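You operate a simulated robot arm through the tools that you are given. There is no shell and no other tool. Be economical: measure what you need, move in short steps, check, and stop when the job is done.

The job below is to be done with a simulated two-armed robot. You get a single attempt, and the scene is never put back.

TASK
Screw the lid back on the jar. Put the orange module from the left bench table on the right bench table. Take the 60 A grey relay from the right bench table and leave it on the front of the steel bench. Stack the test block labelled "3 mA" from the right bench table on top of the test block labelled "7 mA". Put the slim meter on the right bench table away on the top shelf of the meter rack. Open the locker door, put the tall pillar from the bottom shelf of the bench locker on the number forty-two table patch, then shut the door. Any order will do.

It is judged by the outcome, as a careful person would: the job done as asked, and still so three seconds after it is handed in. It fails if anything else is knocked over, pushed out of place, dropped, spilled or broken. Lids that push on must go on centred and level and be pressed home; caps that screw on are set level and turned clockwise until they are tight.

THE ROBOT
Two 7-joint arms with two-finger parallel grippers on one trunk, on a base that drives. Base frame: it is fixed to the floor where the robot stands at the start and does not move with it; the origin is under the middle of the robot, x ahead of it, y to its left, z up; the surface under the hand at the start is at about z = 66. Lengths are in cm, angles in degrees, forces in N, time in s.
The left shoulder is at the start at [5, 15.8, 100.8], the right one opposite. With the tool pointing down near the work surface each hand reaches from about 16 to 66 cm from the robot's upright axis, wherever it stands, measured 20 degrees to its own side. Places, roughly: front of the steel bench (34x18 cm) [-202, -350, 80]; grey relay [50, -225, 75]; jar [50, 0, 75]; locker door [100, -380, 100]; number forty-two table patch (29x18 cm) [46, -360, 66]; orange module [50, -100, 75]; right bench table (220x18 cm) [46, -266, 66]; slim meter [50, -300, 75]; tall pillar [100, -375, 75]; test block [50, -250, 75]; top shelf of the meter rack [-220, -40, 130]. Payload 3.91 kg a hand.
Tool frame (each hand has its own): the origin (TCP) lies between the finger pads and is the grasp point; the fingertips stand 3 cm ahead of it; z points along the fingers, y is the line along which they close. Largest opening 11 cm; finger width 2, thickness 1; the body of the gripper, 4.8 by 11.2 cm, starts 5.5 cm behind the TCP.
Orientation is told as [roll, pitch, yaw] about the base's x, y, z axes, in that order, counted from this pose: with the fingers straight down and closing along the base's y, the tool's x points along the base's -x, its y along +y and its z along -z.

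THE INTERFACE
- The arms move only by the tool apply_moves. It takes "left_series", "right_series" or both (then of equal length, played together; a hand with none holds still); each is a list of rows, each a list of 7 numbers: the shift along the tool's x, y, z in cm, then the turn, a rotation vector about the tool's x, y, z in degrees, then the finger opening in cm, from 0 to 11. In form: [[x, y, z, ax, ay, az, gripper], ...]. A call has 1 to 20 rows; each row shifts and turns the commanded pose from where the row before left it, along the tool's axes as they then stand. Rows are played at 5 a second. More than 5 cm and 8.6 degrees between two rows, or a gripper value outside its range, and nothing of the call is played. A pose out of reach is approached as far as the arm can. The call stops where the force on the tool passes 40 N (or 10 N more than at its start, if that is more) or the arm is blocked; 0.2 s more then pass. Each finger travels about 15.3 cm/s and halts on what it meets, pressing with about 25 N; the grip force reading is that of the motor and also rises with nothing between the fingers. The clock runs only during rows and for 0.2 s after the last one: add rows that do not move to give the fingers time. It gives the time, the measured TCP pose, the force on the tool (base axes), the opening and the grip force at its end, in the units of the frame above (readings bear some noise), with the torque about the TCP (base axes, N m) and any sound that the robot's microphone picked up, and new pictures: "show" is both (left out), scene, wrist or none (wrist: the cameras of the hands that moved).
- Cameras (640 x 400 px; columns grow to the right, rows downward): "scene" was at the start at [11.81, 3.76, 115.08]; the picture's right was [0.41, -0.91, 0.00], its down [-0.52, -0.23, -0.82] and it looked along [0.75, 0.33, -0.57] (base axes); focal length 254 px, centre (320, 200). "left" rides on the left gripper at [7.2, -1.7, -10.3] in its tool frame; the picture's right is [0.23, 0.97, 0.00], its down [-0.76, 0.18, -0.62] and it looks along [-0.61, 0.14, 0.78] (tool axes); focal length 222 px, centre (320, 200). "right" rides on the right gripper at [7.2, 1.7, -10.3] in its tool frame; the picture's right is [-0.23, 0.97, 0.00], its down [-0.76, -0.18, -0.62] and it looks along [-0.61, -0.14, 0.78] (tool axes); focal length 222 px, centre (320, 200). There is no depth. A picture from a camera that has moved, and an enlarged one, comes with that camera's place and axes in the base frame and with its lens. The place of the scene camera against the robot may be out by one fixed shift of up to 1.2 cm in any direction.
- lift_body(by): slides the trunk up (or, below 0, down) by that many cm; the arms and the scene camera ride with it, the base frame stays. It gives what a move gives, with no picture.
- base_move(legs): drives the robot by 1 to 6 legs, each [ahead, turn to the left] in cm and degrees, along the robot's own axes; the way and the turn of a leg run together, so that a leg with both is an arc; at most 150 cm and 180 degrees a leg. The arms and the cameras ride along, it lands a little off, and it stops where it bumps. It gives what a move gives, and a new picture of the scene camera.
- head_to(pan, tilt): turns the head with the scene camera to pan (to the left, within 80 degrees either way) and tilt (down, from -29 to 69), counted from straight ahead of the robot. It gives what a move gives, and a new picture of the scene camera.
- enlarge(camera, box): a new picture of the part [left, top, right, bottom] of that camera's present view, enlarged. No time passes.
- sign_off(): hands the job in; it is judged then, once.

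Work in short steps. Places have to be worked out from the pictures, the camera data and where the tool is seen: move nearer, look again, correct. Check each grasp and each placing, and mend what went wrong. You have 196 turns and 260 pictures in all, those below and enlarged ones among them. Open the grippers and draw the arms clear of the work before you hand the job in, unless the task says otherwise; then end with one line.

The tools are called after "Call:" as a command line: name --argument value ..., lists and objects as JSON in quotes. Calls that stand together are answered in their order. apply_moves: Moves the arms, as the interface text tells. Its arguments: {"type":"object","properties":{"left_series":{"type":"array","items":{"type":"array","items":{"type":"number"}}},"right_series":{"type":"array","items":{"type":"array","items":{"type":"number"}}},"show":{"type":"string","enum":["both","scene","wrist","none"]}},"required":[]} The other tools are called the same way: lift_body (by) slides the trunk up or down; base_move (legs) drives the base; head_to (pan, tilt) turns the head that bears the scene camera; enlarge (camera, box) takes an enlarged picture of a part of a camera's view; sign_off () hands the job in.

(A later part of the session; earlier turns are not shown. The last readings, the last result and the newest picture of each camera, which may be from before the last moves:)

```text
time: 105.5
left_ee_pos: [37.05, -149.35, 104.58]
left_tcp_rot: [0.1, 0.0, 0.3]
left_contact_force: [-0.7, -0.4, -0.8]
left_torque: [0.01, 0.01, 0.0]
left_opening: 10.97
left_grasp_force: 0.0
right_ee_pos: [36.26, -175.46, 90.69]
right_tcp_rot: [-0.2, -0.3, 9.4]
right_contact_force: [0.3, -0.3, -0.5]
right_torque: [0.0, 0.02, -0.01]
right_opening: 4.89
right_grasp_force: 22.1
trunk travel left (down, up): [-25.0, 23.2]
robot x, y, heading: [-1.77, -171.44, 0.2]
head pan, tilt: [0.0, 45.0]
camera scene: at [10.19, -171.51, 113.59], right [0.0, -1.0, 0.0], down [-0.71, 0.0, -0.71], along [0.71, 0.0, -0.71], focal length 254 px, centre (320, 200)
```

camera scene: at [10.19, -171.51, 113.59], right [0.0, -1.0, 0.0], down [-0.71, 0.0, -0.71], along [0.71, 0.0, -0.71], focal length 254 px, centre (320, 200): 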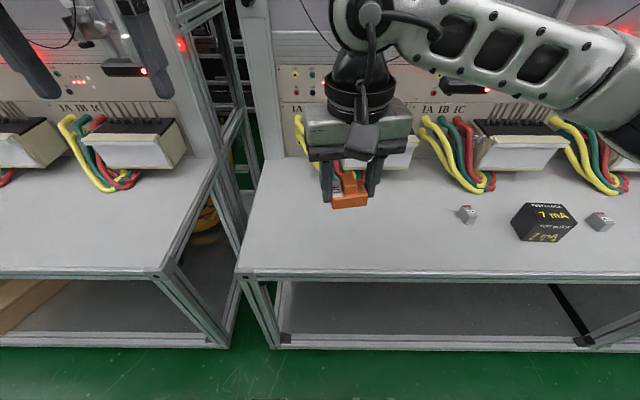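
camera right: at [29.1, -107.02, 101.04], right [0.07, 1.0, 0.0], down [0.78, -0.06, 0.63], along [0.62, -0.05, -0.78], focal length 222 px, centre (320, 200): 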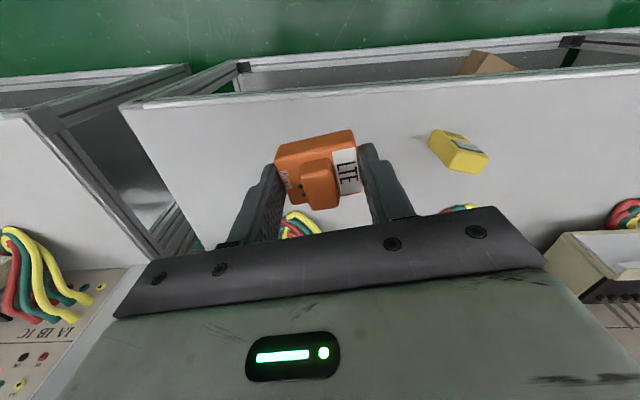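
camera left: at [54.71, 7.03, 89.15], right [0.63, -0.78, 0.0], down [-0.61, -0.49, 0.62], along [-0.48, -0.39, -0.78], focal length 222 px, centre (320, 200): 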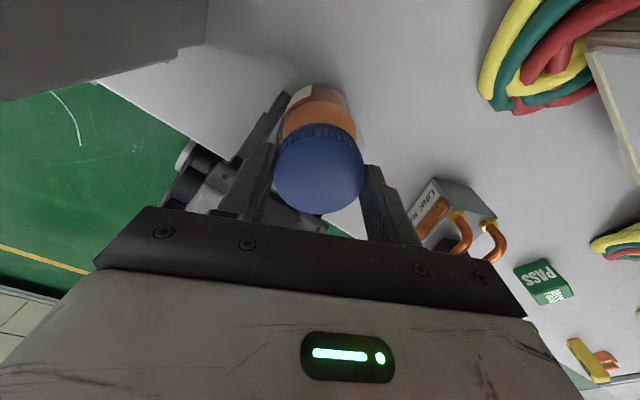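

Free space on the right bench at about [47.5, -177]. I set the module down there.

Call:
apply_moves --right_series '[[-2.7, -0.8, 2, 0, 0, 0, 3], [-2.7, -0.8, 2, 0, 0, 0, 3], [-2.7, -0.8, 2, 0, 0, 0, 3], [-2.7, -0.8, 2, 0, 0, 0, 3], [0, 0, 4, 0, 0, 0, 3], [0, 0, 4, 0, 0, 0, 3], [0, 0, 3, 0, 0, 0, 3], [0, 0, 1.5, 0, 0, 0, 3], [0, 0, 0.5, 0, 0, 0, 3], [0, 0, 0, 0, 0, 0, 3]]' --show "wrist"

```text
time: 107.7
left_ee_pos: [37.05, -149.34, 104.61]
left_tcp_rot: [0.1, 0.1, 0.3]
left_contact_force: [0.3, 0.4, 0.2]
left_torque: [0.01, 0.03, 0.01]
left_opening: 11.0
left_grasp_force: 0.1
right_ee_pos: [47.63, -176.91, 69.76]
right_tcp_rot: [-0.1, -0.2, 9.5]
right_contact_force: [-0.4, -0.4, -1.2]
right_torque: [0.01, 0.01, 0.03]
right_opening: 4.91
right_grasp_force: 20.7
trunk travel left (down, up): [-25.0, 23.2]
robot x, y, heading: [-1.63, -172.13, 0.4]
head pan, tilt: [0.0, 45.0]
camera right: at [40.13, -176.45, 80.07], right [0.07, 1.0, 0.0], down [0.78, -0.05, 0.63], along [0.62, -0.04, -0.78], focal length 222 px, centre (320, 200)
```

right: 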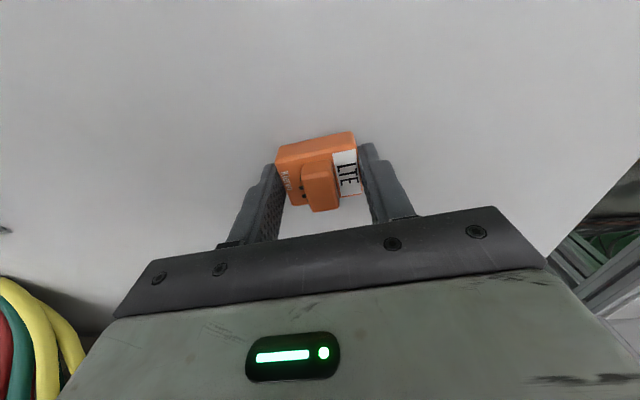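

It is about 0.2 cm above the bench; I lower to contact, open and rise.

Call:
apply_moves --right_series '[[0, 0, 0.15, 0, 0, 0, 3], [0, 0, 0.1, 0, 0, 0, 3], [0, 0, 0, 0, 0, 0, 3], [0, 0, 0, 0, 0, 0, 7.5], [0, 0, 0, 0, 0, 0, 7.5], [0, 0, 0, 0, 0, 0, 7.5], [0, 0, -3, 0, 0, 0, 7.5], [0, 0, -4, 0, 0, 0, 7.5], [0, 0, -4, 0, 0, 0, 7.5], [3, 0, -4, 0, 0, 0, 7.5], [3, 0, -4, 0, 0, 0, 7.5], [3, 0, -4, 0, 0, 0, 7.5], [3, 0, -4, 0, 0, 0, 7.5], [0, 0, -4, 0, 0, 0, 7.5]]' --show "scene"

Call:
enlarge --camera "scene" --box '[320, 170, 640, 270]'

```text
time: 110.7
left_ee_pos: [37.05, -149.36, 104.72]
left_tcp_rot: [0.2, 0.0, 0.4]
left_contact_force: [-0.7, 0.1, -0.5]
left_torque: [-0.01, 0.01, -0.03]
left_opening: 10.97
left_grasp_force: 0.0
right_ee_pos: [35.26, -178.84, 100.46]
right_tcp_rot: [-0.1, -0.2, 9.4]
right_contact_force: [0.6, 0.1, 0.8]
right_torque: [0.0, 0.0, 0.01]
right_opening: 7.47
right_grasp_force: 0.0
trunk travel left (down, up): [-25.0, 23.2]
robot x, y, heading: [-1.88, -171.86, 0.4]
head pan, tilt: [0.0, 45.0]
camera scene: at [10.15, -171.5, 113.59], right [0.0, -1.0, 0.0], down [-0.71, 0.0, -0.71], along [0.71, 0.0, -0.71], focal length 254 px, centre (320, 200)
```

scene: 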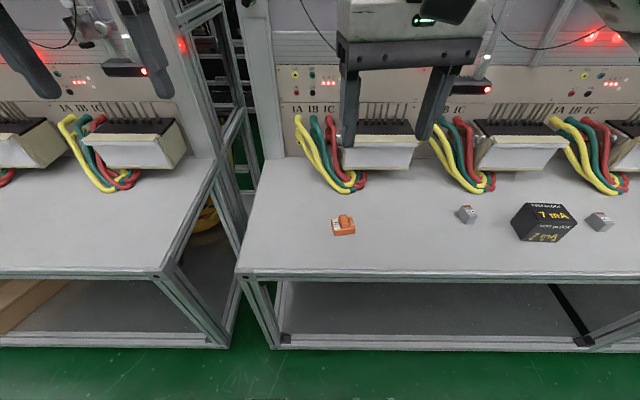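

```text
2.00 times, centred on (480, 220) of scene
camera zoom: at [10.15, -171.5, 113.59], right [0.0, -1.0, 0.0], down [-0.71, 0.0, -0.71], along [0.71, 0.0, -0.71], focal length 507 px, centre (0, 160)
```

zoom: 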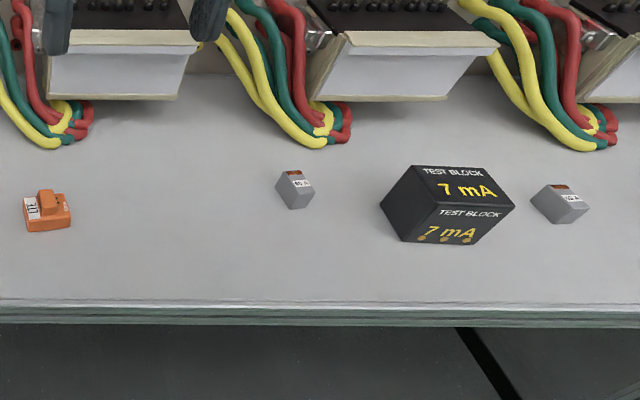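

Module is placed. Next I drive along to about y = -220 to see relays and test blocks.

Call:
base_move --legs '[[-12, 0], [0, -90], [52, 0], [0, 90], [12, 0]]'

Call:
enlarge --camera "scene" --box '[40, 150, 340, 270]'

Call:
enlarge --camera "scene" --box '[340, 150, 640, 270]'

```text
time: 123.0
left_ee_pos: [37.97, -200.21, 104.6]
left_tcp_rot: [0.0, 0.0, 2.0]
left_contact_force: [0.9, -0.4, -0.3]
left_torque: [-0.02, 0.01, -0.03]
left_opening: 11.0
left_grasp_force: 0.0
right_ee_pos: [37.16, -229.77, 100.36]
right_tcp_rot: [-0.1, -0.2, 11.0]
right_contact_force: [-0.5, 0.3, 0.0]
right_torque: [0.0, 0.02, 0.04]
right_opening: 7.49
right_grasp_force: 0.1
trunk travel left (down, up): [-25.0, 23.2]
robot x, y, heading: [-0.23, -223.85, 1.9]
head pan, tilt: [0.0, 45.0]
camera scene: at [11.66, -223.1, 113.59], right [0.03, -1.0, 0.0], down [-0.71, -0.02, -0.71], along [0.71, 0.02, -0.71], focal length 254 px, centre (320, 200)
```

scene: 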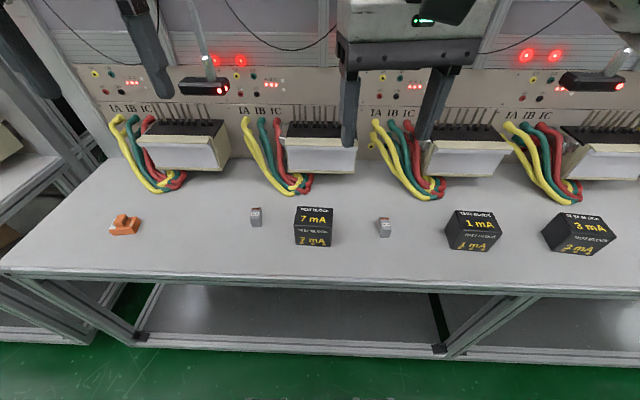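

```text
2.13 times, centred on (190, 210) of scene
camera zoom: at [11.66, -223.1, 113.59], right [0.03, -1.0, 0.0], down [-0.71, -0.02, -0.71], along [0.71, 0.02, -0.71], focal length 541 px, centre (597, 179)
```

zoom: 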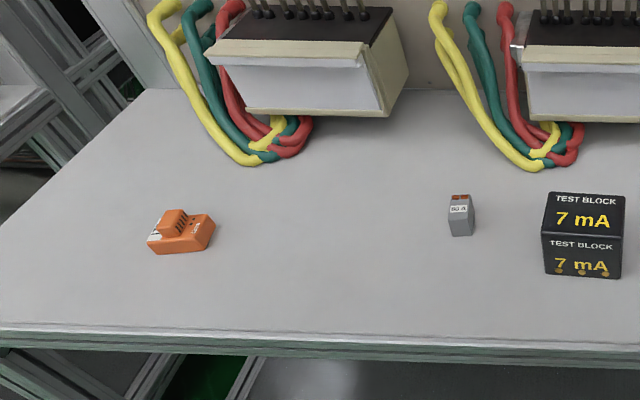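

```text
2.13 times, centred on (490, 210) of scene
camera zoom: at [11.66, -223.1, 113.59], right [0.03, -1.0, 0.0], down [-0.71, -0.02, -0.71], along [0.71, 0.02, -0.71], focal length 541 px, centre (-43, 179)
```

zoom: 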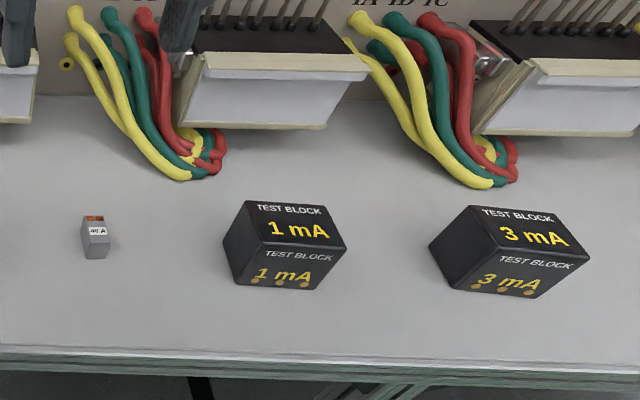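

Call:
enlarge --camera "scene" --box '[244, 200, 276, 235]'

Call:
enlarge --camera "scene" --box '[368, 208, 400, 243]'

```text
11.43 times, centred on (260, 218) of scene
camera zoom: at [11.66, -223.1, 113.59], right [0.03, -1.0, 0.0], down [-0.71, -0.02, -0.71], along [0.71, 0.02, -0.71], focal length 2898 px, centre (1006, 0)
```

zoom: 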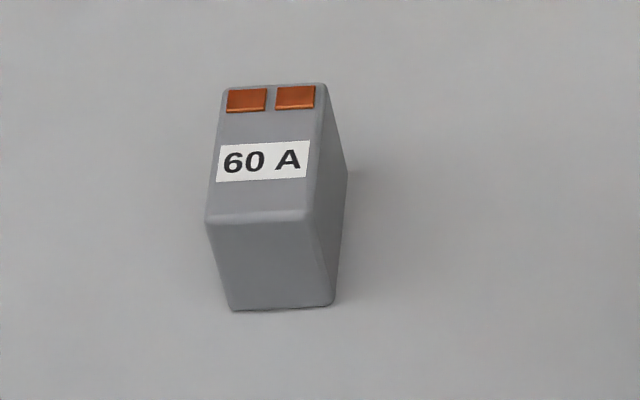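

```text
11.43 times, centred on (384, 226) of scene
camera zoom: at [11.66, -223.1, 113.59], right [0.03, -1.0, 0.0], down [-0.71, -0.02, -0.71], along [0.71, 0.02, -0.71], focal length 2898 px, centre (-411, -91)
```

zoom: 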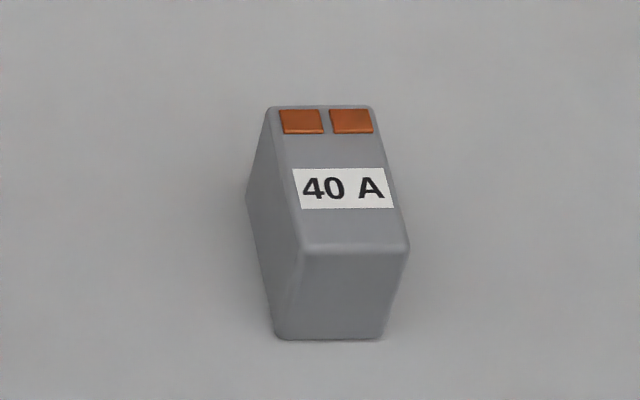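

The left one is 60 A, the other 40 A (leave). The 3 mA block is at about [50, -281]. I drive along to y ≈ -262 to pick it.

Call:
base_move --legs '[[-12, 0], [0, -92], [42, 0], [0, 90], [12, 0]]'

Call:
enlarge --camera "scene" --box '[260, 150, 640, 300]'

```text
time: 134.8
left_ee_pos: [39.8, -242.53, 104.68]
left_tcp_rot: [0.0, -0.1, 1.9]
left_contact_force: [0.5, 0.6, 0.5]
left_torque: [0.0, 0.0, -0.03]
left_opening: 11.02
left_grasp_force: 0.0
right_ee_pos: [38.97, -271.89, 100.42]
right_tcp_rot: [-0.1, -0.2, 10.8]
right_contact_force: [0.0, -0.6, 0.8]
right_torque: [-0.01, 0.01, -0.02]
right_opening: 7.51
right_grasp_force: 0.1
trunk travel left (down, up): [-25.0, 23.2]
robot x, y, heading: [1.92, -265.83, 1.6]
head pan, tilt: [0.0, 45.0]
camera scene: at [13.54, -265.33, 113.59], right [0.03, -1.0, 0.0], down [-0.71, -0.02, -0.71], along [0.71, 0.02, -0.71], focal length 254 px, centre (320, 200)
```

scene: 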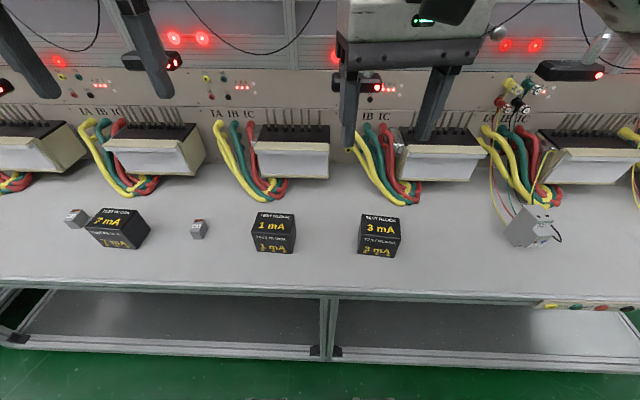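

```text
1.68 times, centred on (450, 225) of scene
camera zoom: at [13.54, -265.33, 113.59], right [0.03, -1.0, 0.0], down [-0.71, -0.02, -0.71], along [0.71, 0.02, -0.71], focal length 427 px, centre (101, 158)
```

zoom: 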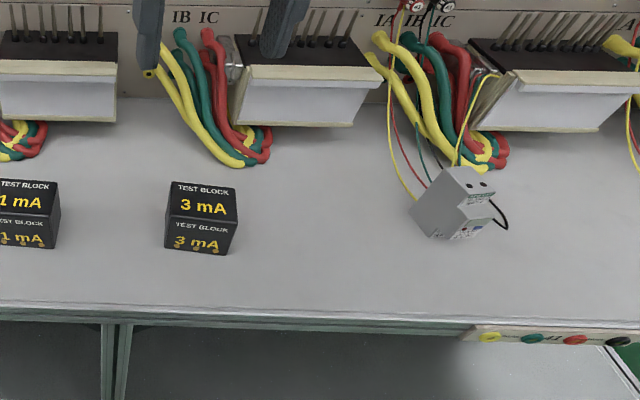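

3 mA block at about [48.8, -277]. I bring the right hand over it at z ≈ 90 with yaw near 0 and look.

Call:
apply_moves --right_series '[[-2, -2.1, 3, 0, 0, 0, 11], [-2, -2.1, 3, 0, 0, 0, 11], [-1.9, -2, 3, 0, 0, 0, 11], [0, 0, 1, 0, 0, 5.4, 11], [0, 0, 0, 0, 0, 5.4, 11], [0, 0, 0, 0, 0, 0, 11]]' --show "wrist"

```text
time: 136.2
left_ee_pos: [39.8, -242.59, 104.71]
left_tcp_rot: [0.1, 0.0, 1.9]
left_contact_force: [-0.3, 0.0, 0.0]
left_torque: [-0.01, 0.0, -0.04]
left_opening: 10.99
left_grasp_force: 0.1
right_ee_pos: [45.92, -276.87, 90.27]
right_tcp_rot: [0.0, -0.2, 0.1]
right_contact_force: [-0.3, -0.9, -0.2]
right_torque: [0.01, 0.01, 0.02]
right_opening: 10.97
right_grasp_force: 0.0
trunk travel left (down, up): [-25.0, 23.2]
robot x, y, heading: [1.77, -266.26, 1.8]
head pan, tilt: [0.0, 45.0]
camera right: at [38.62, -275.23, 100.64], right [0.23, 0.97, 0.0], down [0.76, -0.18, 0.63], along [0.61, -0.14, -0.78], focal length 222 px, centre (320, 200)
```

right: 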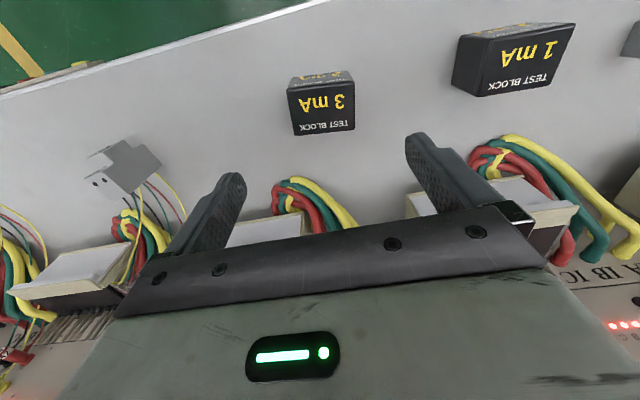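

Block centre about [46.7, -276.7], top z ≈ 73.5, yaw ≈ -7°. I align, descend around it and grip.

Call:
apply_moves --right_series '[[-0.8, 0.2, 0, 0, 0, 7, 11], [0, 0, 4, 0, 0, 0, 11], [0, 0, 4, 0, 0, 0, 11], [0, 0, 3, 0, 0, 0, 11], [0, 0, 0, 0, 0, 0, 11]]' --show "wrist"

```text
time: 137.4
left_ee_pos: [39.86, -242.47, 104.59]
left_tcp_rot: [0.1, 0.0, 1.9]
left_contact_force: [-0.4, 0.1, -0.7]
left_torque: [-0.01, 0.02, -0.03]
left_opening: 10.99
left_grasp_force: 0.1
right_ee_pos: [46.89, -276.72, 79.34]
right_tcp_rot: [0.0, -0.3, -6.9]
right_contact_force: [-0.9, -0.2, -0.4]
right_torque: [0.0, -0.02, 0.06]
right_opening: 10.97
right_grasp_force: 0.1
trunk travel left (down, up): [-25.0, 23.2]
robot x, y, heading: [1.2, -266.07, 1.7]
head pan, tilt: [0.0, 45.0]
camera right: at [39.85, -274.2, 89.62], right [0.34, 0.94, 0.0], down [0.73, -0.27, 0.63], along [0.59, -0.21, -0.78], focal length 222 px, centre (320, 200)
```

right: 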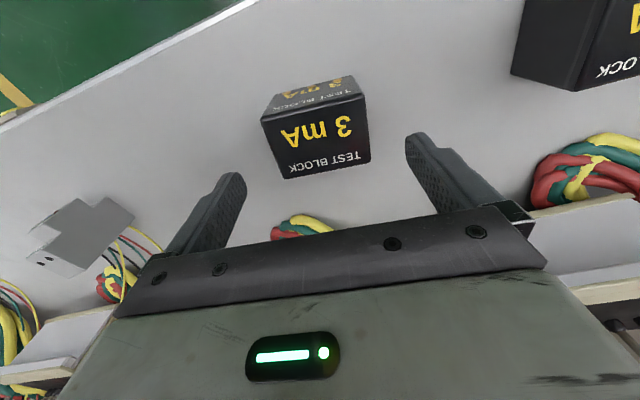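

Well aligned; small shift, then I descend to mid-height and grip.

Call:
apply_moves --right_series '[[0.4, 0.15, 2, 0, 0, 0, 11], [0, 0, 3, 0, 0, 0, 11], [0, 0, 3, 0, 0, 0, 11], [0, 0, 1, 0, 0, 0, 11], [0, 0, 0, 0, 0, 0, 6], [0, 0, 0, 0, 0, 0, 6], [0, 0, 0, 0, 0, 0, 6]]' --show "wrist"

```text
time: 139.0
left_ee_pos: [39.86, -242.59, 104.65]
left_tcp_rot: [0.1, 0.0, 1.9]
left_contact_force: [-0.8, 0.1, -1.1]
left_torque: [-0.01, -0.03, 0.01]
left_opening: 11.01
left_grasp_force: 0.0
right_ee_pos: [46.35, -276.63, 70.31]
right_tcp_rot: [-0.1, -0.2, -6.9]
right_contact_force: [0.2, -1.5, 0.5]
right_torque: [-0.23, 0.03, 0.06]
right_opening: 7.99
right_grasp_force: 24.8
trunk travel left (down, up): [-25.0, 23.2]
robot x, y, heading: [1.61, -266.27, 1.7]
head pan, tilt: [0.0, 45.0]
camera right: at [39.45, -274.07, 80.75], right [0.34, 0.94, 0.0], down [0.73, -0.27, 0.63], along [0.59, -0.21, -0.78], focal length 222 px, centre (320, 200)
```

right: 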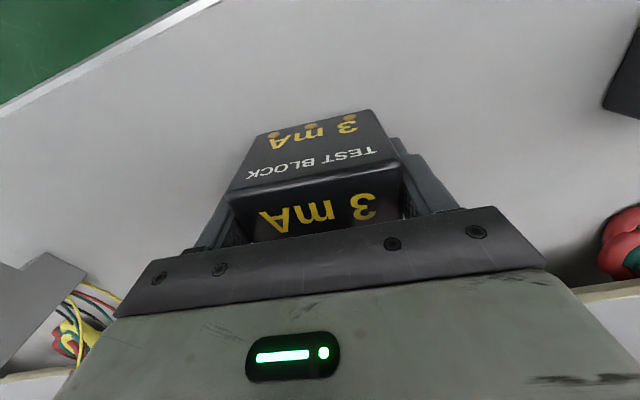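

Gripped (8.0 cm). I lift it high.

Call:
apply_moves --right_series '[[0, 0, -2, 0, 0, 0, 6], [0, 0, -4, 0, 0, 0, 6], [0, 0, -4, 0, 0, 0, 6], [0, 0, -4, 0, 0, 0, 6], [0, 0, -4, 0, 0, 0, 6], [2, 0, -4, 0, 0, 0, 6], [3, 0, -3, 0, 0, 0, 6], [3, 0, -2, 0, 0, 0, 6]]' --show "wrist"

```text
time: 140.8
left_ee_pos: [39.7, -242.53, 104.63]
left_tcp_rot: [0.1, -0.1, 1.8]
left_contact_force: [-0.5, -0.2, -0.1]
left_torque: [-0.02, 0.03, -0.02]
left_opening: 10.99
left_grasp_force: 0.1
right_ee_pos: [38.45, -275.58, 97.47]
right_tcp_rot: [0.0, -0.2, -6.9]
right_contact_force: [0.0, 0.4, -4.2]
right_torque: [0.0, -0.02, 0.01]
right_opening: 8.01
right_grasp_force: 24.6
trunk travel left (down, up): [-25.0, 23.2]
robot x, y, heading: [1.57, -266.0, 1.6]
head pan, tilt: [0.0, 45.0]
camera right: at [31.49, -273.1, 107.84], right [0.34, 0.94, 0.0], down [0.73, -0.27, 0.63], along [0.59, -0.21, -0.78], focal length 222 px, centre (320, 200)
```

right: 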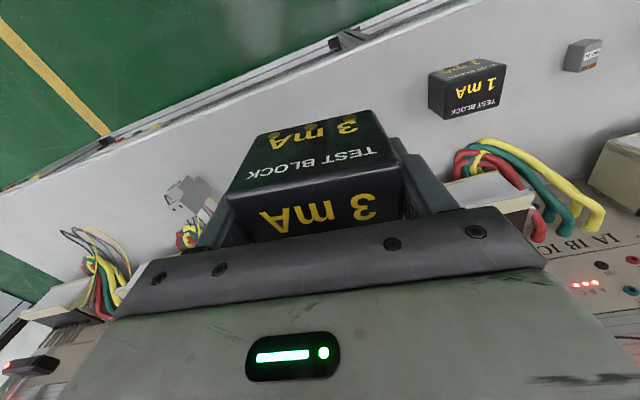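

Block held. I drive back to put the 7 mA block in front of the right hand.

Call:
base_move --legs '[[-14, 0], [0, 88.4], [52, 0], [0, -90], [12, 0]]'

```text
time: 153.2
left_ee_pos: [40.59, -195.35, 104.57]
left_tcp_rot: [0.1, 0.0, -3.1]
left_contact_force: [0.3, -0.1, -0.8]
left_torque: [-0.01, 0.03, 0.04]
left_opening: 10.99
left_grasp_force: 0.1
right_ee_pos: [36.48, -228.32, 97.6]
right_tcp_rot: [0.0, -0.2, -12.0]
right_contact_force: [0.5, 0.2, -3.5]
right_torque: [0.03, 0.02, -0.01]
right_opening: 7.99
right_grasp_force: 25.1
trunk travel left (down, up): [-25.0, 23.2]
robot x, y, heading: [0.61, -215.33, -3.0]
head pan, tilt: [0.0, 45.0]
camera scene: at [12.49, -215.92, 113.58], right [-0.06, -1.0, 0.0], down [-0.71, 0.04, -0.71], along [0.71, -0.04, -0.71], focal length 254 px, centre (320, 200)
```

scene: 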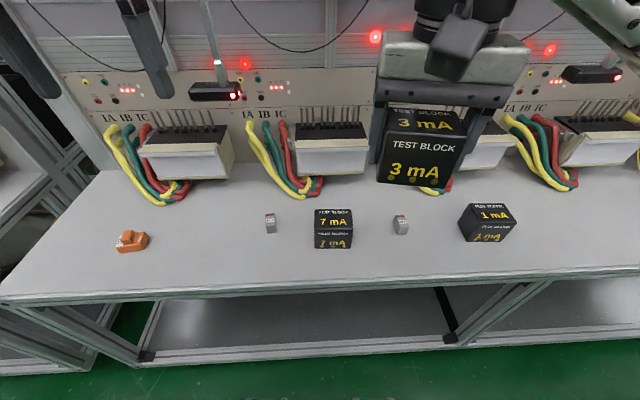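

I zoom on the 7 mA block.

Call:
enlarge --camera "scene" --box '[270, 190, 398, 270]'

```text
5.00 times, centred on (334, 230) of scene
camera zoom: at [12.49, -215.92, 113.58], right [-0.06, -1.0, 0.0], down [-0.71, 0.04, -0.71], along [0.71, -0.04, -0.71], focal length 1268 px, centre (250, 50)
```

zoom: 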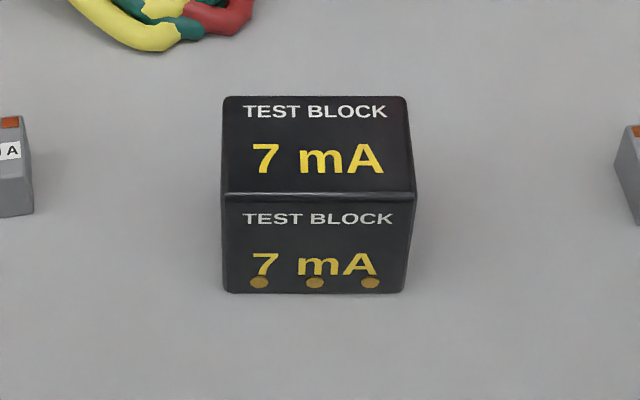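

7 mA block centre about [47.4, -220.8], top z ≈ 73, yaw ≈ -3°. I bring the held block above it and compare.

Call:
apply_moves --right_series '[[0, 0, 0, 0, 0, -8.5, 6], [-2.55, 1.98, 0, 0, 0, 0, 6], [-2.55, 1.98, 1, 0, 0, 0, 6], [-2.55, 1.98, 2, 0, 0, 0, 6], [-2.55, 1.98, 2, 0, 0, 0, 6], [0, 0, 2, 0, 0, 0, 6], [0, 0, 2, 0, 0, 0, 6], [0, 0, 0, 0, 0, 0, 6]]'

Call:
enlarge --camera "scene" --box '[250, 145, 410, 265]'

```text
time: 155.1
left_ee_pos: [40.75, -195.38, 104.58]
left_tcp_rot: [0.0, 0.0, -3.0]
left_contact_force: [1.1, -0.7, 0.8]
left_torque: [0.03, -0.02, 0.02]
left_opening: 10.98
left_grasp_force: 0.0
right_ee_pos: [47.17, -220.9, 88.35]
right_tcp_rot: [-0.1, -0.2, -3.5]
right_contact_force: [0.3, 0.1, -3.5]
right_torque: [0.04, 0.03, 0.01]
right_opening: 8.0
right_grasp_force: 24.5
trunk travel left (down, up): [-25.0, 23.2]
robot x, y, heading: [0.66, -215.51, -3.3]
head pan, tilt: [0.0, 45.0]
camera scene: at [12.47, -215.91, 113.59], right [-0.06, -1.0, 0.0], down [-0.71, 0.04, -0.71], along [0.71, -0.04, -0.71], focal length 254 px, centre (320, 200)
camera right: at [40.05, -218.79, 98.68], right [0.28, 0.96, 0.0], down [0.75, -0.22, 0.63], along [0.6, -0.18, -0.78], focal length 222 px, centre (320, 200)
```

scene: 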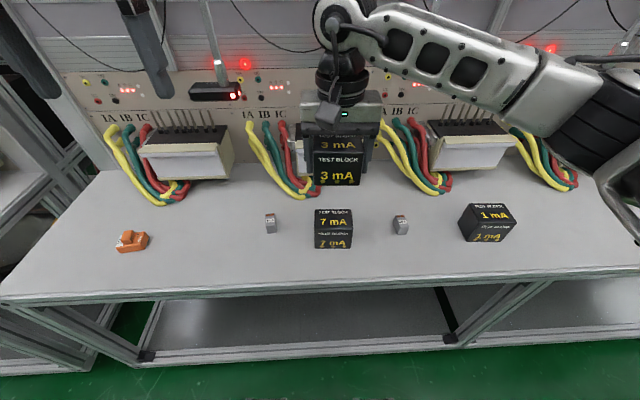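
right: 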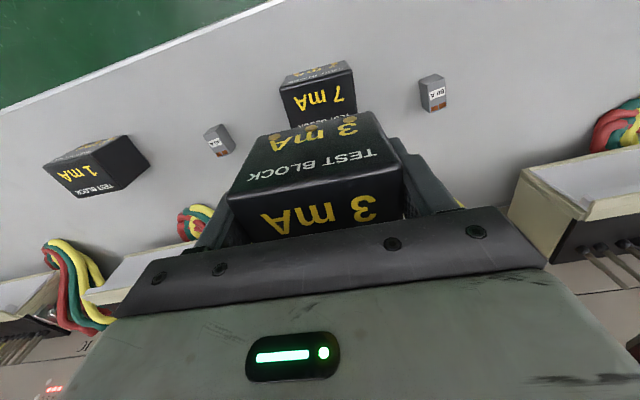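

```text
3.33 times, centred on (330, 205) of scene
camera zoom: at [12.47, -215.91, 113.59], right [-0.06, -1.0, 0.0], down [-0.71, 0.04, -0.71], along [0.71, -0.04, -0.71], focal length 845 px, centre (287, 183)
```

zoom: 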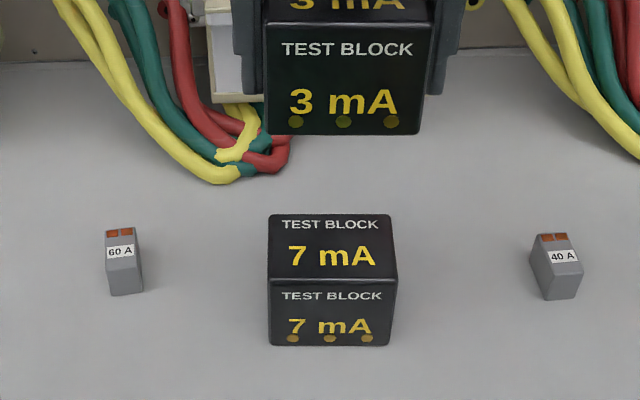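

Held block needs about -0.7 in x and +0.1 in y. I correct, go down to ~1.5 cm above, and check.

Call:
apply_moves --right_series '[[0.7, 0.14, 2, 0, 0, 0, 6], [0, 0, 3, 0, 0, 0, 6], [0, 0, 2.5, 0, 0, 0, 6], [0, 0, 1.5, 0, 0, 0, 6], [0, 0, 0, 0, 0, 0, 6]]' --show "wrist"

Call:
enlarge --camera "scene" --box '[270, 165, 398, 255]'

```text
time: 156.2
left_ee_pos: [40.66, -195.41, 104.63]
left_tcp_rot: [0.2, 0.0, -3.1]
left_contact_force: [-0.1, -0.4, 0.3]
left_torque: [-0.02, 0.01, 0.03]
left_opening: 11.0
left_grasp_force: 0.1
right_ee_pos: [46.61, -220.86, 79.61]
right_tcp_rot: [0.0, -0.2, -3.5]
right_contact_force: [-0.2, -1.6, -4.1]
right_torque: [-0.01, 0.02, 0.0]
right_opening: 8.0
right_grasp_force: 24.9
trunk travel left (down, up): [-25.0, 23.2]
robot x, y, heading: [0.56, -215.7, -3.2]
head pan, tilt: [0.0, 45.0]
camera right: at [39.46, -218.75, 89.88], right [0.28, 0.96, 0.0], down [0.75, -0.22, 0.63], along [0.6, -0.18, -0.78], focal length 222 px, centre (320, 200)
```

right: 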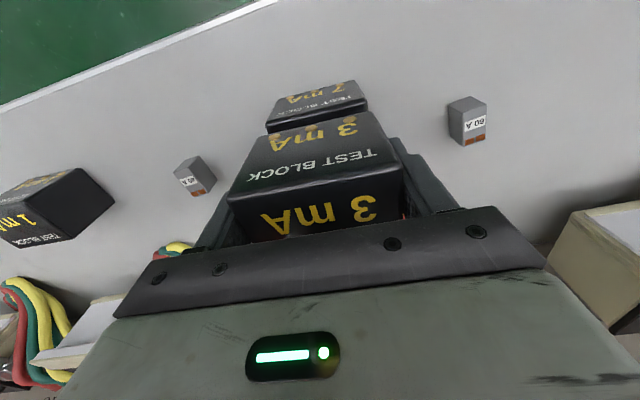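

```text
4.44 times, centred on (334, 210) of scene
camera zoom: at [12.47, -215.92, 113.59], right [-0.06, -1.0, 0.0], down [-0.71, 0.04, -0.71], along [0.71, -0.04, -0.71], focal length 1127 px, centre (258, 156)
```

zoom: 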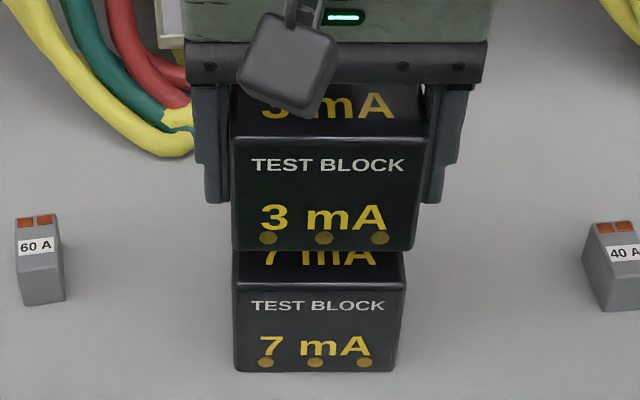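

Edges line up within ~0.2 cm. I lower the remaining ~2.4 cm, the last part in small steps.

Call:
apply_moves --right_series '[[0.1, 0, 1, 0, 0, 0, 6], [0, 0, 0.7, 0, 0, 0, 6], [0, 0, 0.2, 0, 0, 0, 6], [0, 0, 0.15, 0, 0, 0, 6], [0, 0, 0.15, 0, 0, 0, 6], [0, 0, 0, 0, 0, 0, 6]]' --show "none"

Call:
enlarge --camera "scene" --box '[270, 165, 398, 255]'

```text
time: 157.7
left_ee_pos: [40.76, -195.46, 104.67]
left_tcp_rot: [0.2, 0.0, -3.1]
left_contact_force: [0.0, -0.6, 0.0]
left_torque: [0.01, 0.04, 0.0]
left_opening: 11.0
left_grasp_force: 0.0
right_ee_pos: [46.5, -220.94, 77.42]
right_tcp_rot: [0.0, -0.2, -3.4]
right_contact_force: [0.5, 0.6, 2.3]
right_torque: [-0.13, -0.01, 0.0]
right_opening: 7.99
right_grasp_force: 25.2
trunk travel left (down, up): [-25.0, 23.2]
robot x, y, heading: [0.66, -215.27, -3.3]
head pan, tilt: [0.0, 45.0]
```

```text
4.44 times, centred on (334, 210) of scene
camera zoom: at [12.44, -215.91, 113.6], right [-0.06, -1.0, 0.0], down [-0.71, 0.04, -0.71], along [0.71, -0.04, -0.71], focal length 1127 px, centre (258, 156)
```

zoom: 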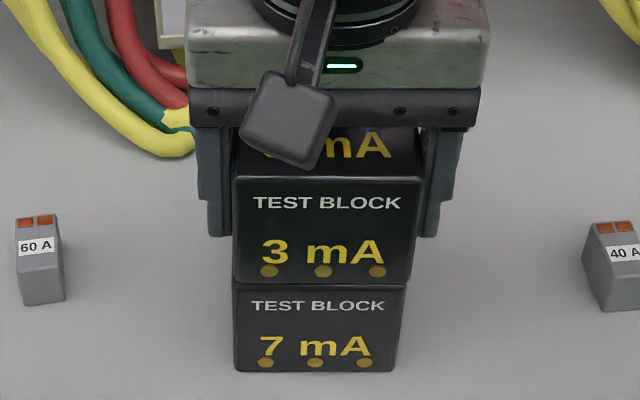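

Contact made (weight off the hand) and nicely aligned. I open and rise.

Call:
apply_moves --right_series '[[0, 0, 0, 0, 0, 0, 8.6], [0, 0, 0, 0, 0, 0, 10.5], [0, 0, 0, 0, 0, 0, 10.5], [0, 0, -2, 0, 0, 0, 10.5], [0, 0, -3, 0, 0, 0, 10.5], [0, 0, -4, 0, 0, 0, 10.5], [0, 0, -4, 0, 0, 0, 10.5], [0, 0, -4, 0, 0, 0, 10.5], [3, -3, -2, 0, 0, 0, 10.5], [3, -3, -2, 0, 0, 0, 10.5], [3, -3, -2, 0, 0, 0, 10.5]]' --show "scene"

Call:
enlarge --camera "scene" --box '[230, 165, 430, 265]'

```text
time: 160.1
left_ee_pos: [40.56, -195.54, 104.6]
left_tcp_rot: [0.1, 0.0, -3.1]
left_contact_force: [-0.9, 0.5, 0.4]
left_torque: [0.0, 0.02, 0.01]
left_opening: 10.99
left_grasp_force: 0.1
right_ee_pos: [36.54, -229.45, 100.39]
right_tcp_rot: [0.0, -0.2, -3.3]
right_contact_force: [0.6, 0.2, 1.0]
right_torque: [0.01, -0.02, -0.01]
right_opening: 10.5
right_grasp_force: 0.1
trunk travel left (down, up): [-25.0, 23.2]
robot x, y, heading: [0.66, -215.24, -3.0]
head pan, tilt: [0.0, 45.0]
camera scene: at [12.41, -215.93, 113.6], right [-0.06, -1.0, 0.0], down [-0.71, 0.04, -0.71], along [0.71, -0.04, -0.71], focal length 254 px, centre (320, 200)
```

scene: 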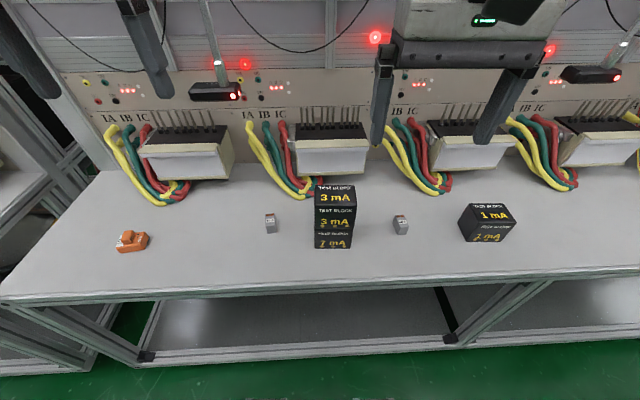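

```text
3.20 times, centred on (330, 215) of scene
camera zoom: at [12.41, -215.93, 113.6], right [-0.06, -1.0, 0.0], down [-0.71, 0.04, -0.71], along [0.71, -0.04, -0.71], focal length 811 px, centre (288, 152)
```

zoom: 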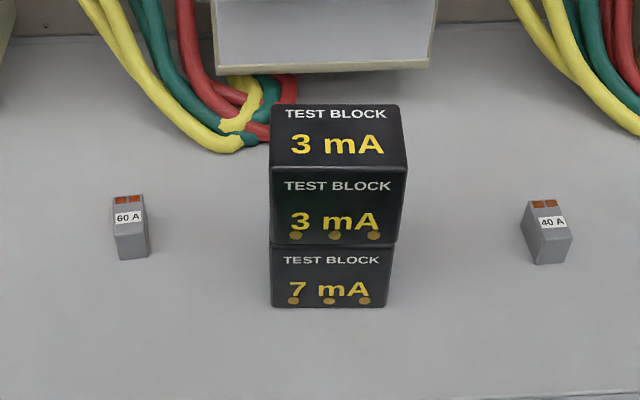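

Stack looks good. Now the 60 A relay, at about [50, -206.6]: I bring the left hand above it.

Call:
apply_moves --left_series '[[-1.6, -2.1, 3.2, 0, 0, 0, 7], [-1.6, -2.1, 3.2, 0, 0, 0, 7], [-1.6, -2.1, 3.2, 0, 0, 0, 7], [-1.6, -2.1, 3.2, 0, 0, 0, 7], [-1.6, -2.1, 3.2, 0, 0, 0, 7], [0, 0, 0, 0, 0, 0, 7]]' --show "none"

Call:
enlarge --camera "left" --box '[200, 30, 440, 180]'

```text
time: 161.4
left_ee_pos: [47.97, -206.32, 88.92]
left_tcp_rot: [0.1, 0.0, -3.0]
left_contact_force: [0.0, 0.7, -0.1]
left_torque: [0.01, 0.01, -0.02]
left_opening: 7.01
left_grasp_force: 0.0
right_ee_pos: [36.71, -229.47, 100.36]
right_tcp_rot: [0.0, -0.2, -3.3]
right_contact_force: [-0.6, -0.2, 0.5]
right_torque: [0.01, 0.02, 0.0]
right_opening: 10.51
right_grasp_force: 0.0
trunk travel left (down, up): [-25.0, 23.2]
robot x, y, heading: [0.32, -215.4, -3.2]
head pan, tilt: [0.0, 45.0]
```

```text
2.67 times, centred on (320, 105) of left
camera zoom: at [40.66, -207.49, 99.25], right [-0.17, 0.98, 0.0], down [0.77, 0.14, 0.62], along [0.61, 0.11, -0.78], focal length 592 px, centre (320, 453)
```

zoom: 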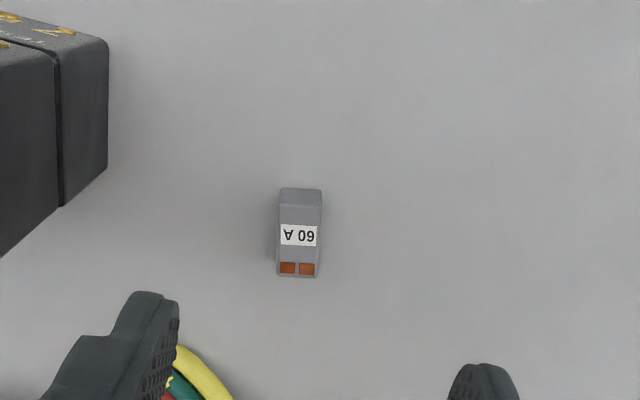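

Relay centre about [50.8, -206.8], ~2 cm wide, turned ~7°. I align and descend.

Call:
apply_moves --left_series '[[0, 0, 0, 0, 0, -5, 6], [0, 0, 0, 0, 0, -5, 6], [-2.72, -0.79, 3, 0, 0, 0, 6], [0, 0, 4, 0, 0, 0, 6], [0, 0, 4, 0, 0, 0, 6], [0, 0, 0, 0, 0, 0, 6]]' --show "wrist"

```text
time: 162.8
left_ee_pos: [50.79, -206.8, 77.86]
left_tcp_rot: [0.0, 0.0, 7.0]
left_contact_force: [0.7, -0.5, 0.5]
left_torque: [0.01, 0.01, -0.02]
left_opening: 6.02
left_grasp_force: 0.0
right_ee_pos: [36.69, -229.48, 100.37]
right_tcp_rot: [0.0, -0.1, -3.4]
right_contact_force: [-0.1, -0.6, 0.5]
right_torque: [0.01, 0.01, 0.0]
right_opening: 10.52
right_grasp_force: 0.0
trunk travel left (down, up): [-25.0, 23.2]
robot x, y, heading: [0.68, -215.46, -3.3]
head pan, tilt: [0.0, 45.0]
camera left: at [43.89, -209.19, 88.18], right [-0.34, 0.94, 0.0], down [0.73, 0.27, 0.62], along [0.59, 0.21, -0.78], focal length 222 px, centre (320, 200)
```

left: 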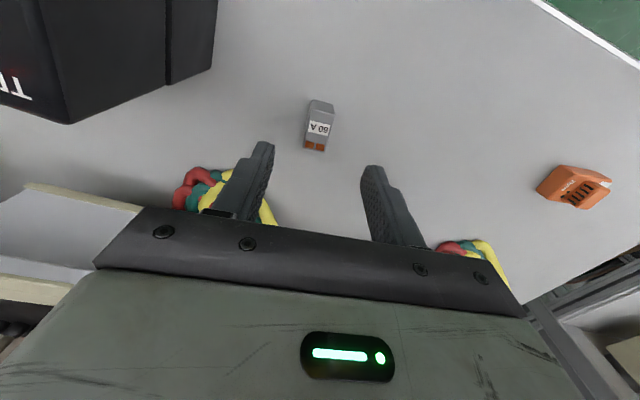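

Centred. I descend and grip.

Call:
apply_moves --left_series '[[0, 0, 3, 0, 0, 0, 6], [0, 0, 3, 0, 0, 0, 6], [0, 0, 1.8, 0, 0, 0, 6], [0, 0, 0, 0, 0, 0, 6], [0, 0, 0, 0, 0, 0, 1], [0, 0, 0, 0, 0, 0, 1], [0, 0, 0, 0, 0, 0, 1], [0, 0, -3, 0, 0, 0, 1], [0, 0, -4, 0, 0, 0, 1], [0, 0, -4, 0, 0, 0, 1], [0, 0, -4, 0, 0, 0, 1], [3, 2, -3, 0, 0, 0, 1], [3, 2, -3, 0, 0, 0, 1], [3, 2, -3, 0, 0, 0, 1], [3, 1, -3, 0, 0, 0, 1]]'

```text
time: 166.1
left_ee_pos: [38.08, -201.37, 96.72]
left_tcp_rot: [0.0, 0.0, 6.9]
left_contact_force: [0.1, -0.3, -1.0]
left_torque: [0.03, -0.02, 0.0]
left_opening: 2.12
left_grasp_force: 24.9
right_ee_pos: [36.71, -229.4, 100.28]
right_tcp_rot: [0.0, -0.2, -3.4]
right_contact_force: [0.4, -0.5, 0.4]
right_torque: [0.01, -0.03, 0.0]
right_opening: 10.5
right_grasp_force: 0.1
trunk travel left (down, up): [-25.0, 23.2]
robot x, y, heading: [0.4, -215.27, -3.2]
head pan, tilt: [0.0, 45.0]
camera scene: at [12.43, -215.91, 113.59], right [-0.06, -1.0, 0.0], down [-0.71, 0.04, -0.71], along [0.71, -0.04, -0.71], focal length 254 px, centre (320, 200)
camera left: at [31.12, -203.91, 107.13], right [-0.34, 0.94, 0.0], down [0.74, 0.27, 0.62], along [0.59, 0.22, -0.78], focal length 222 px, centre (320, 200)
```

scene: 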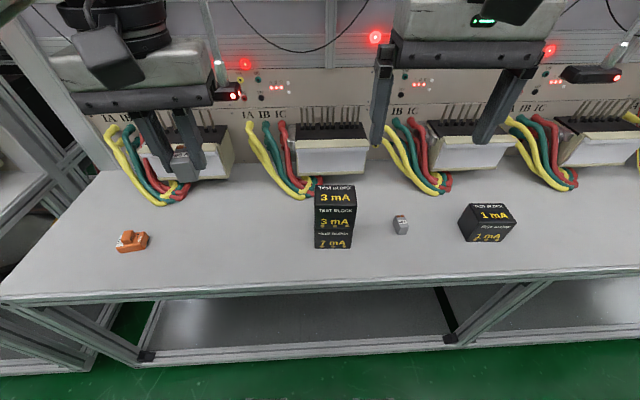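
left: 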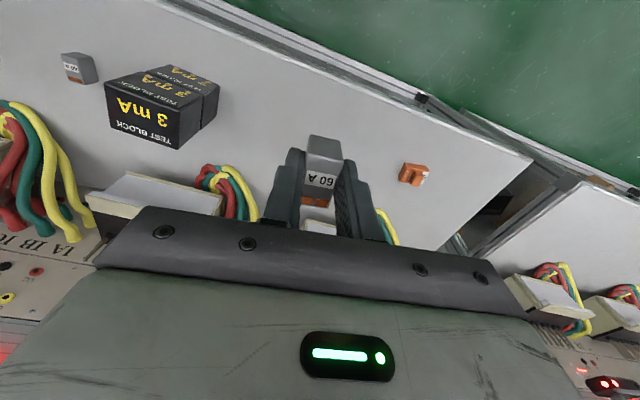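

Relay is held in the left hand. I drive to the slim meter near y = -300.

Call:
base_move --legs '[[-14, 0], [0, -86.8], [76, 0], [0, 90], [12, 0]]'

Call:
enlarge --camera "scene" --box '[220, 130, 540, 290]'

```text
time: 179.3
left_ee_pos: [36.35, -272.3, 96.7]
left_tcp_rot: [0.1, 0.0, 12.0]
left_contact_force: [-0.3, -0.3, -0.1]
left_torque: [-0.01, 0.01, 0.0]
left_opening: 2.09
left_grasp_force: 24.6
right_ee_pos: [37.59, -300.37, 100.36]
right_tcp_rot: [0.0, -0.2, 1.7]
right_contact_force: [-0.8, -0.6, 0.2]
right_torque: [0.0, -0.06, -0.01]
right_opening: 10.53
right_grasp_force: 0.1
trunk travel left (down, up): [-25.0, 23.2]
robot x, y, heading: [0.17, -289.23, 1.8]
head pan, tilt: [0.0, 45.0]
camera scene: at [12.15, -288.84, 113.59], right [0.03, -1.0, 0.0], down [-0.71, -0.02, -0.71], along [0.71, 0.02, -0.71], focal length 254 px, centre (320, 200)
```

scene: 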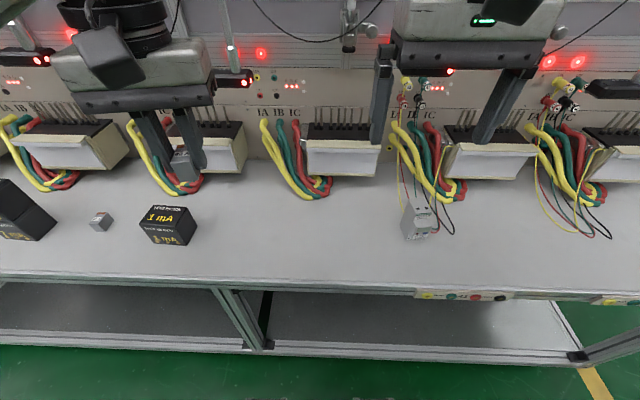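

```text
2.00 times, centred on (380, 210) of scene
camera zoom: at [12.15, -288.84, 113.59], right [0.03, -1.0, 0.0], down [-0.71, -0.02, -0.71], along [0.71, 0.02, -0.71], focal length 507 px, centre (200, 180)
```

zoom: 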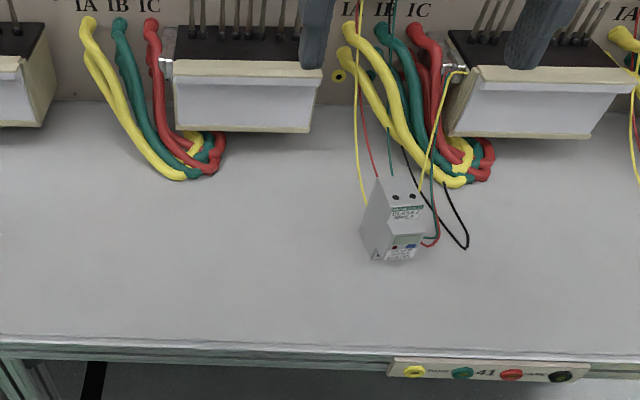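

Call:
enlarge --camera "scene" --box '[380, 190, 476, 250]'

Call:
apply_moves --right_series '[[-2, -2.4, 2, 0, 0, 0, 7], [-2, -2.4, 2, 0, 0, 0, 7], [-2, -2.4, 2, 0, 0, 0, 7], [-2, -2.4, 2, 0, 0, 0, 7], [0, 0, 0, 0, 0, 0, 7]]' --show "wrist"

```text
6.67 times, centred on (428, 220) of scene
camera zoom: at [12.15, -288.84, 113.59], right [0.03, -1.0, 0.0], down [-0.71, -0.02, -0.71], along [0.71, 0.02, -0.71], focal length 1690 px, centre (-400, 67)
```

zoom: 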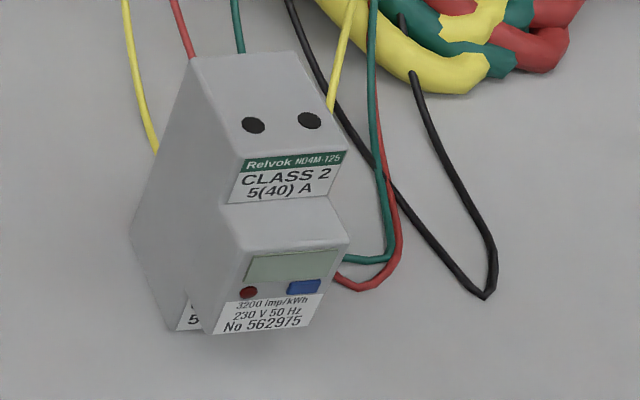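

```text
time: 180.6
left_ee_pos: [36.54, -272.28, 96.85]
left_tcp_rot: [0.1, 0.0, 11.9]
left_contact_force: [-1.4, -0.3, -0.3]
left_torque: [-0.01, 0.0, -0.02]
left_opening: 2.1
left_grasp_force: 25.0
right_ee_pos: [45.65, -309.57, 92.16]
right_tcp_rot: [0.0, -0.1, 1.7]
right_contact_force: [0.9, -1.4, -0.3]
right_torque: [-0.01, -0.01, 0.0]
right_opening: 7.0
right_grasp_force: 0.1
trunk travel left (down, up): [-25.0, 23.2]
robot x, y, heading: [0.06, -289.43, 1.8]
head pan, tilt: [0.0, 45.0]
camera right: at [38.38, -308.02, 102.59], right [0.2, 0.98, 0.0], down [0.76, -0.16, 0.63], along [0.61, -0.12, -0.78], focal length 222 px, centre (320, 200)
```

right: 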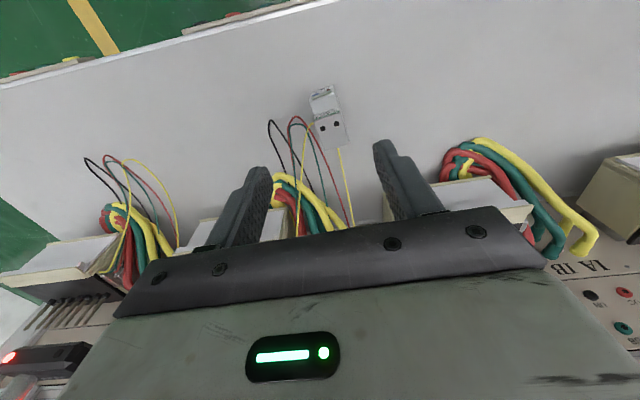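

Call:
enlarge --camera "right" --box '[250, 60, 410, 160]'

```text
4.00 times, centred on (330, 110) of right
camera zoom: at [38.38, -308.02, 102.59], right [0.2, 0.98, 0.0], down [0.76, -0.16, 0.63], along [0.61, -0.12, -0.78], focal length 888 px, centre (280, 560)
```

zoom: 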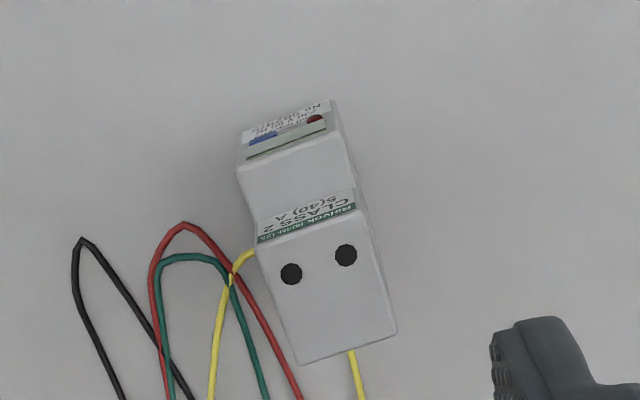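

The slim meter stands at about [49.2, -308.6], 3.2 cm wide, top z ≈ 75.5, yaw ≈ 8°. I align above it at z 82 and check.

Call:
apply_moves --right_series '[[0, 0, 0, 0, 0, -6.6, 5.4], [-3.6, 0.44, 2, 0, 0, 0, 5.4], [0, 0, 4, 0, 0, 0, 5.4], [0, 0, 4, 0, 0, 0, 5.4], [0, 0, 0, 0, 0, 0, 5.4]]' --show "none"

Call:
enlarge --camera "right" --box '[200, 60, 440, 210]'

Call:
enlarge --camera "scene" --box '[360, 150, 488, 250]'

```text
time: 181.8
left_ee_pos: [36.51, -272.14, 96.84]
left_tcp_rot: [0.1, 0.0, 11.8]
left_contact_force: [-0.5, 0.8, -0.8]
left_torque: [0.01, 0.03, 0.01]
left_opening: 2.11
left_grasp_force: 25.3
right_ee_pos: [49.41, -308.69, 82.33]
right_tcp_rot: [-0.1, -0.2, 8.3]
right_contact_force: [-0.1, -0.2, -0.2]
right_torque: [-0.02, 0.02, 0.01]
right_opening: 5.39
right_grasp_force: 0.1
trunk travel left (down, up): [-25.0, 23.2]
robot x, y, heading: [0.1, -289.43, 2.1]
head pan, tilt: [0.0, 45.0]
```

```text
2.67 times, centred on (320, 135) of right
camera zoom: at [42.04, -308.07, 92.76], right [0.08, 1.0, 0.0], down [0.78, -0.07, 0.63], along [0.62, -0.05, -0.78], focal length 592 px, centre (320, 373)
```

zoom: 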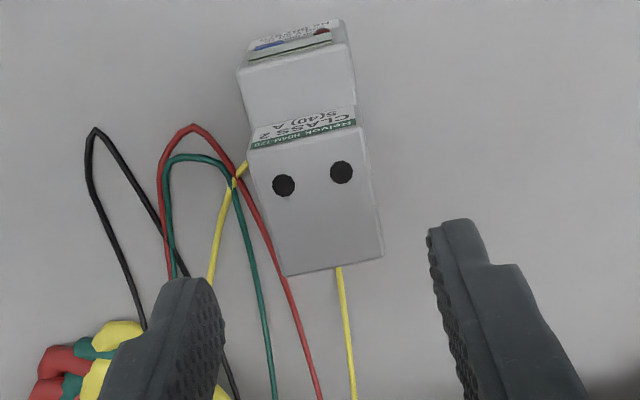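

```text
4.00 times, centred on (424, 200) of scene
camera zoom: at [12.13, -288.85, 113.59], right [0.03, -1.0, 0.0], down [-0.71, -0.02, -0.71], along [0.71, 0.02, -0.71], focal length 1014 px, centre (-96, 200)
```

zoom: 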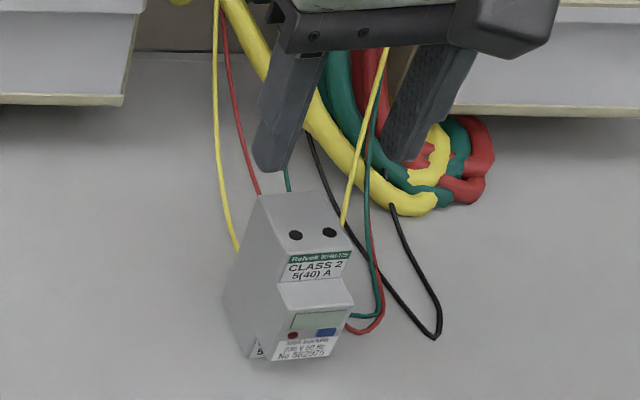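

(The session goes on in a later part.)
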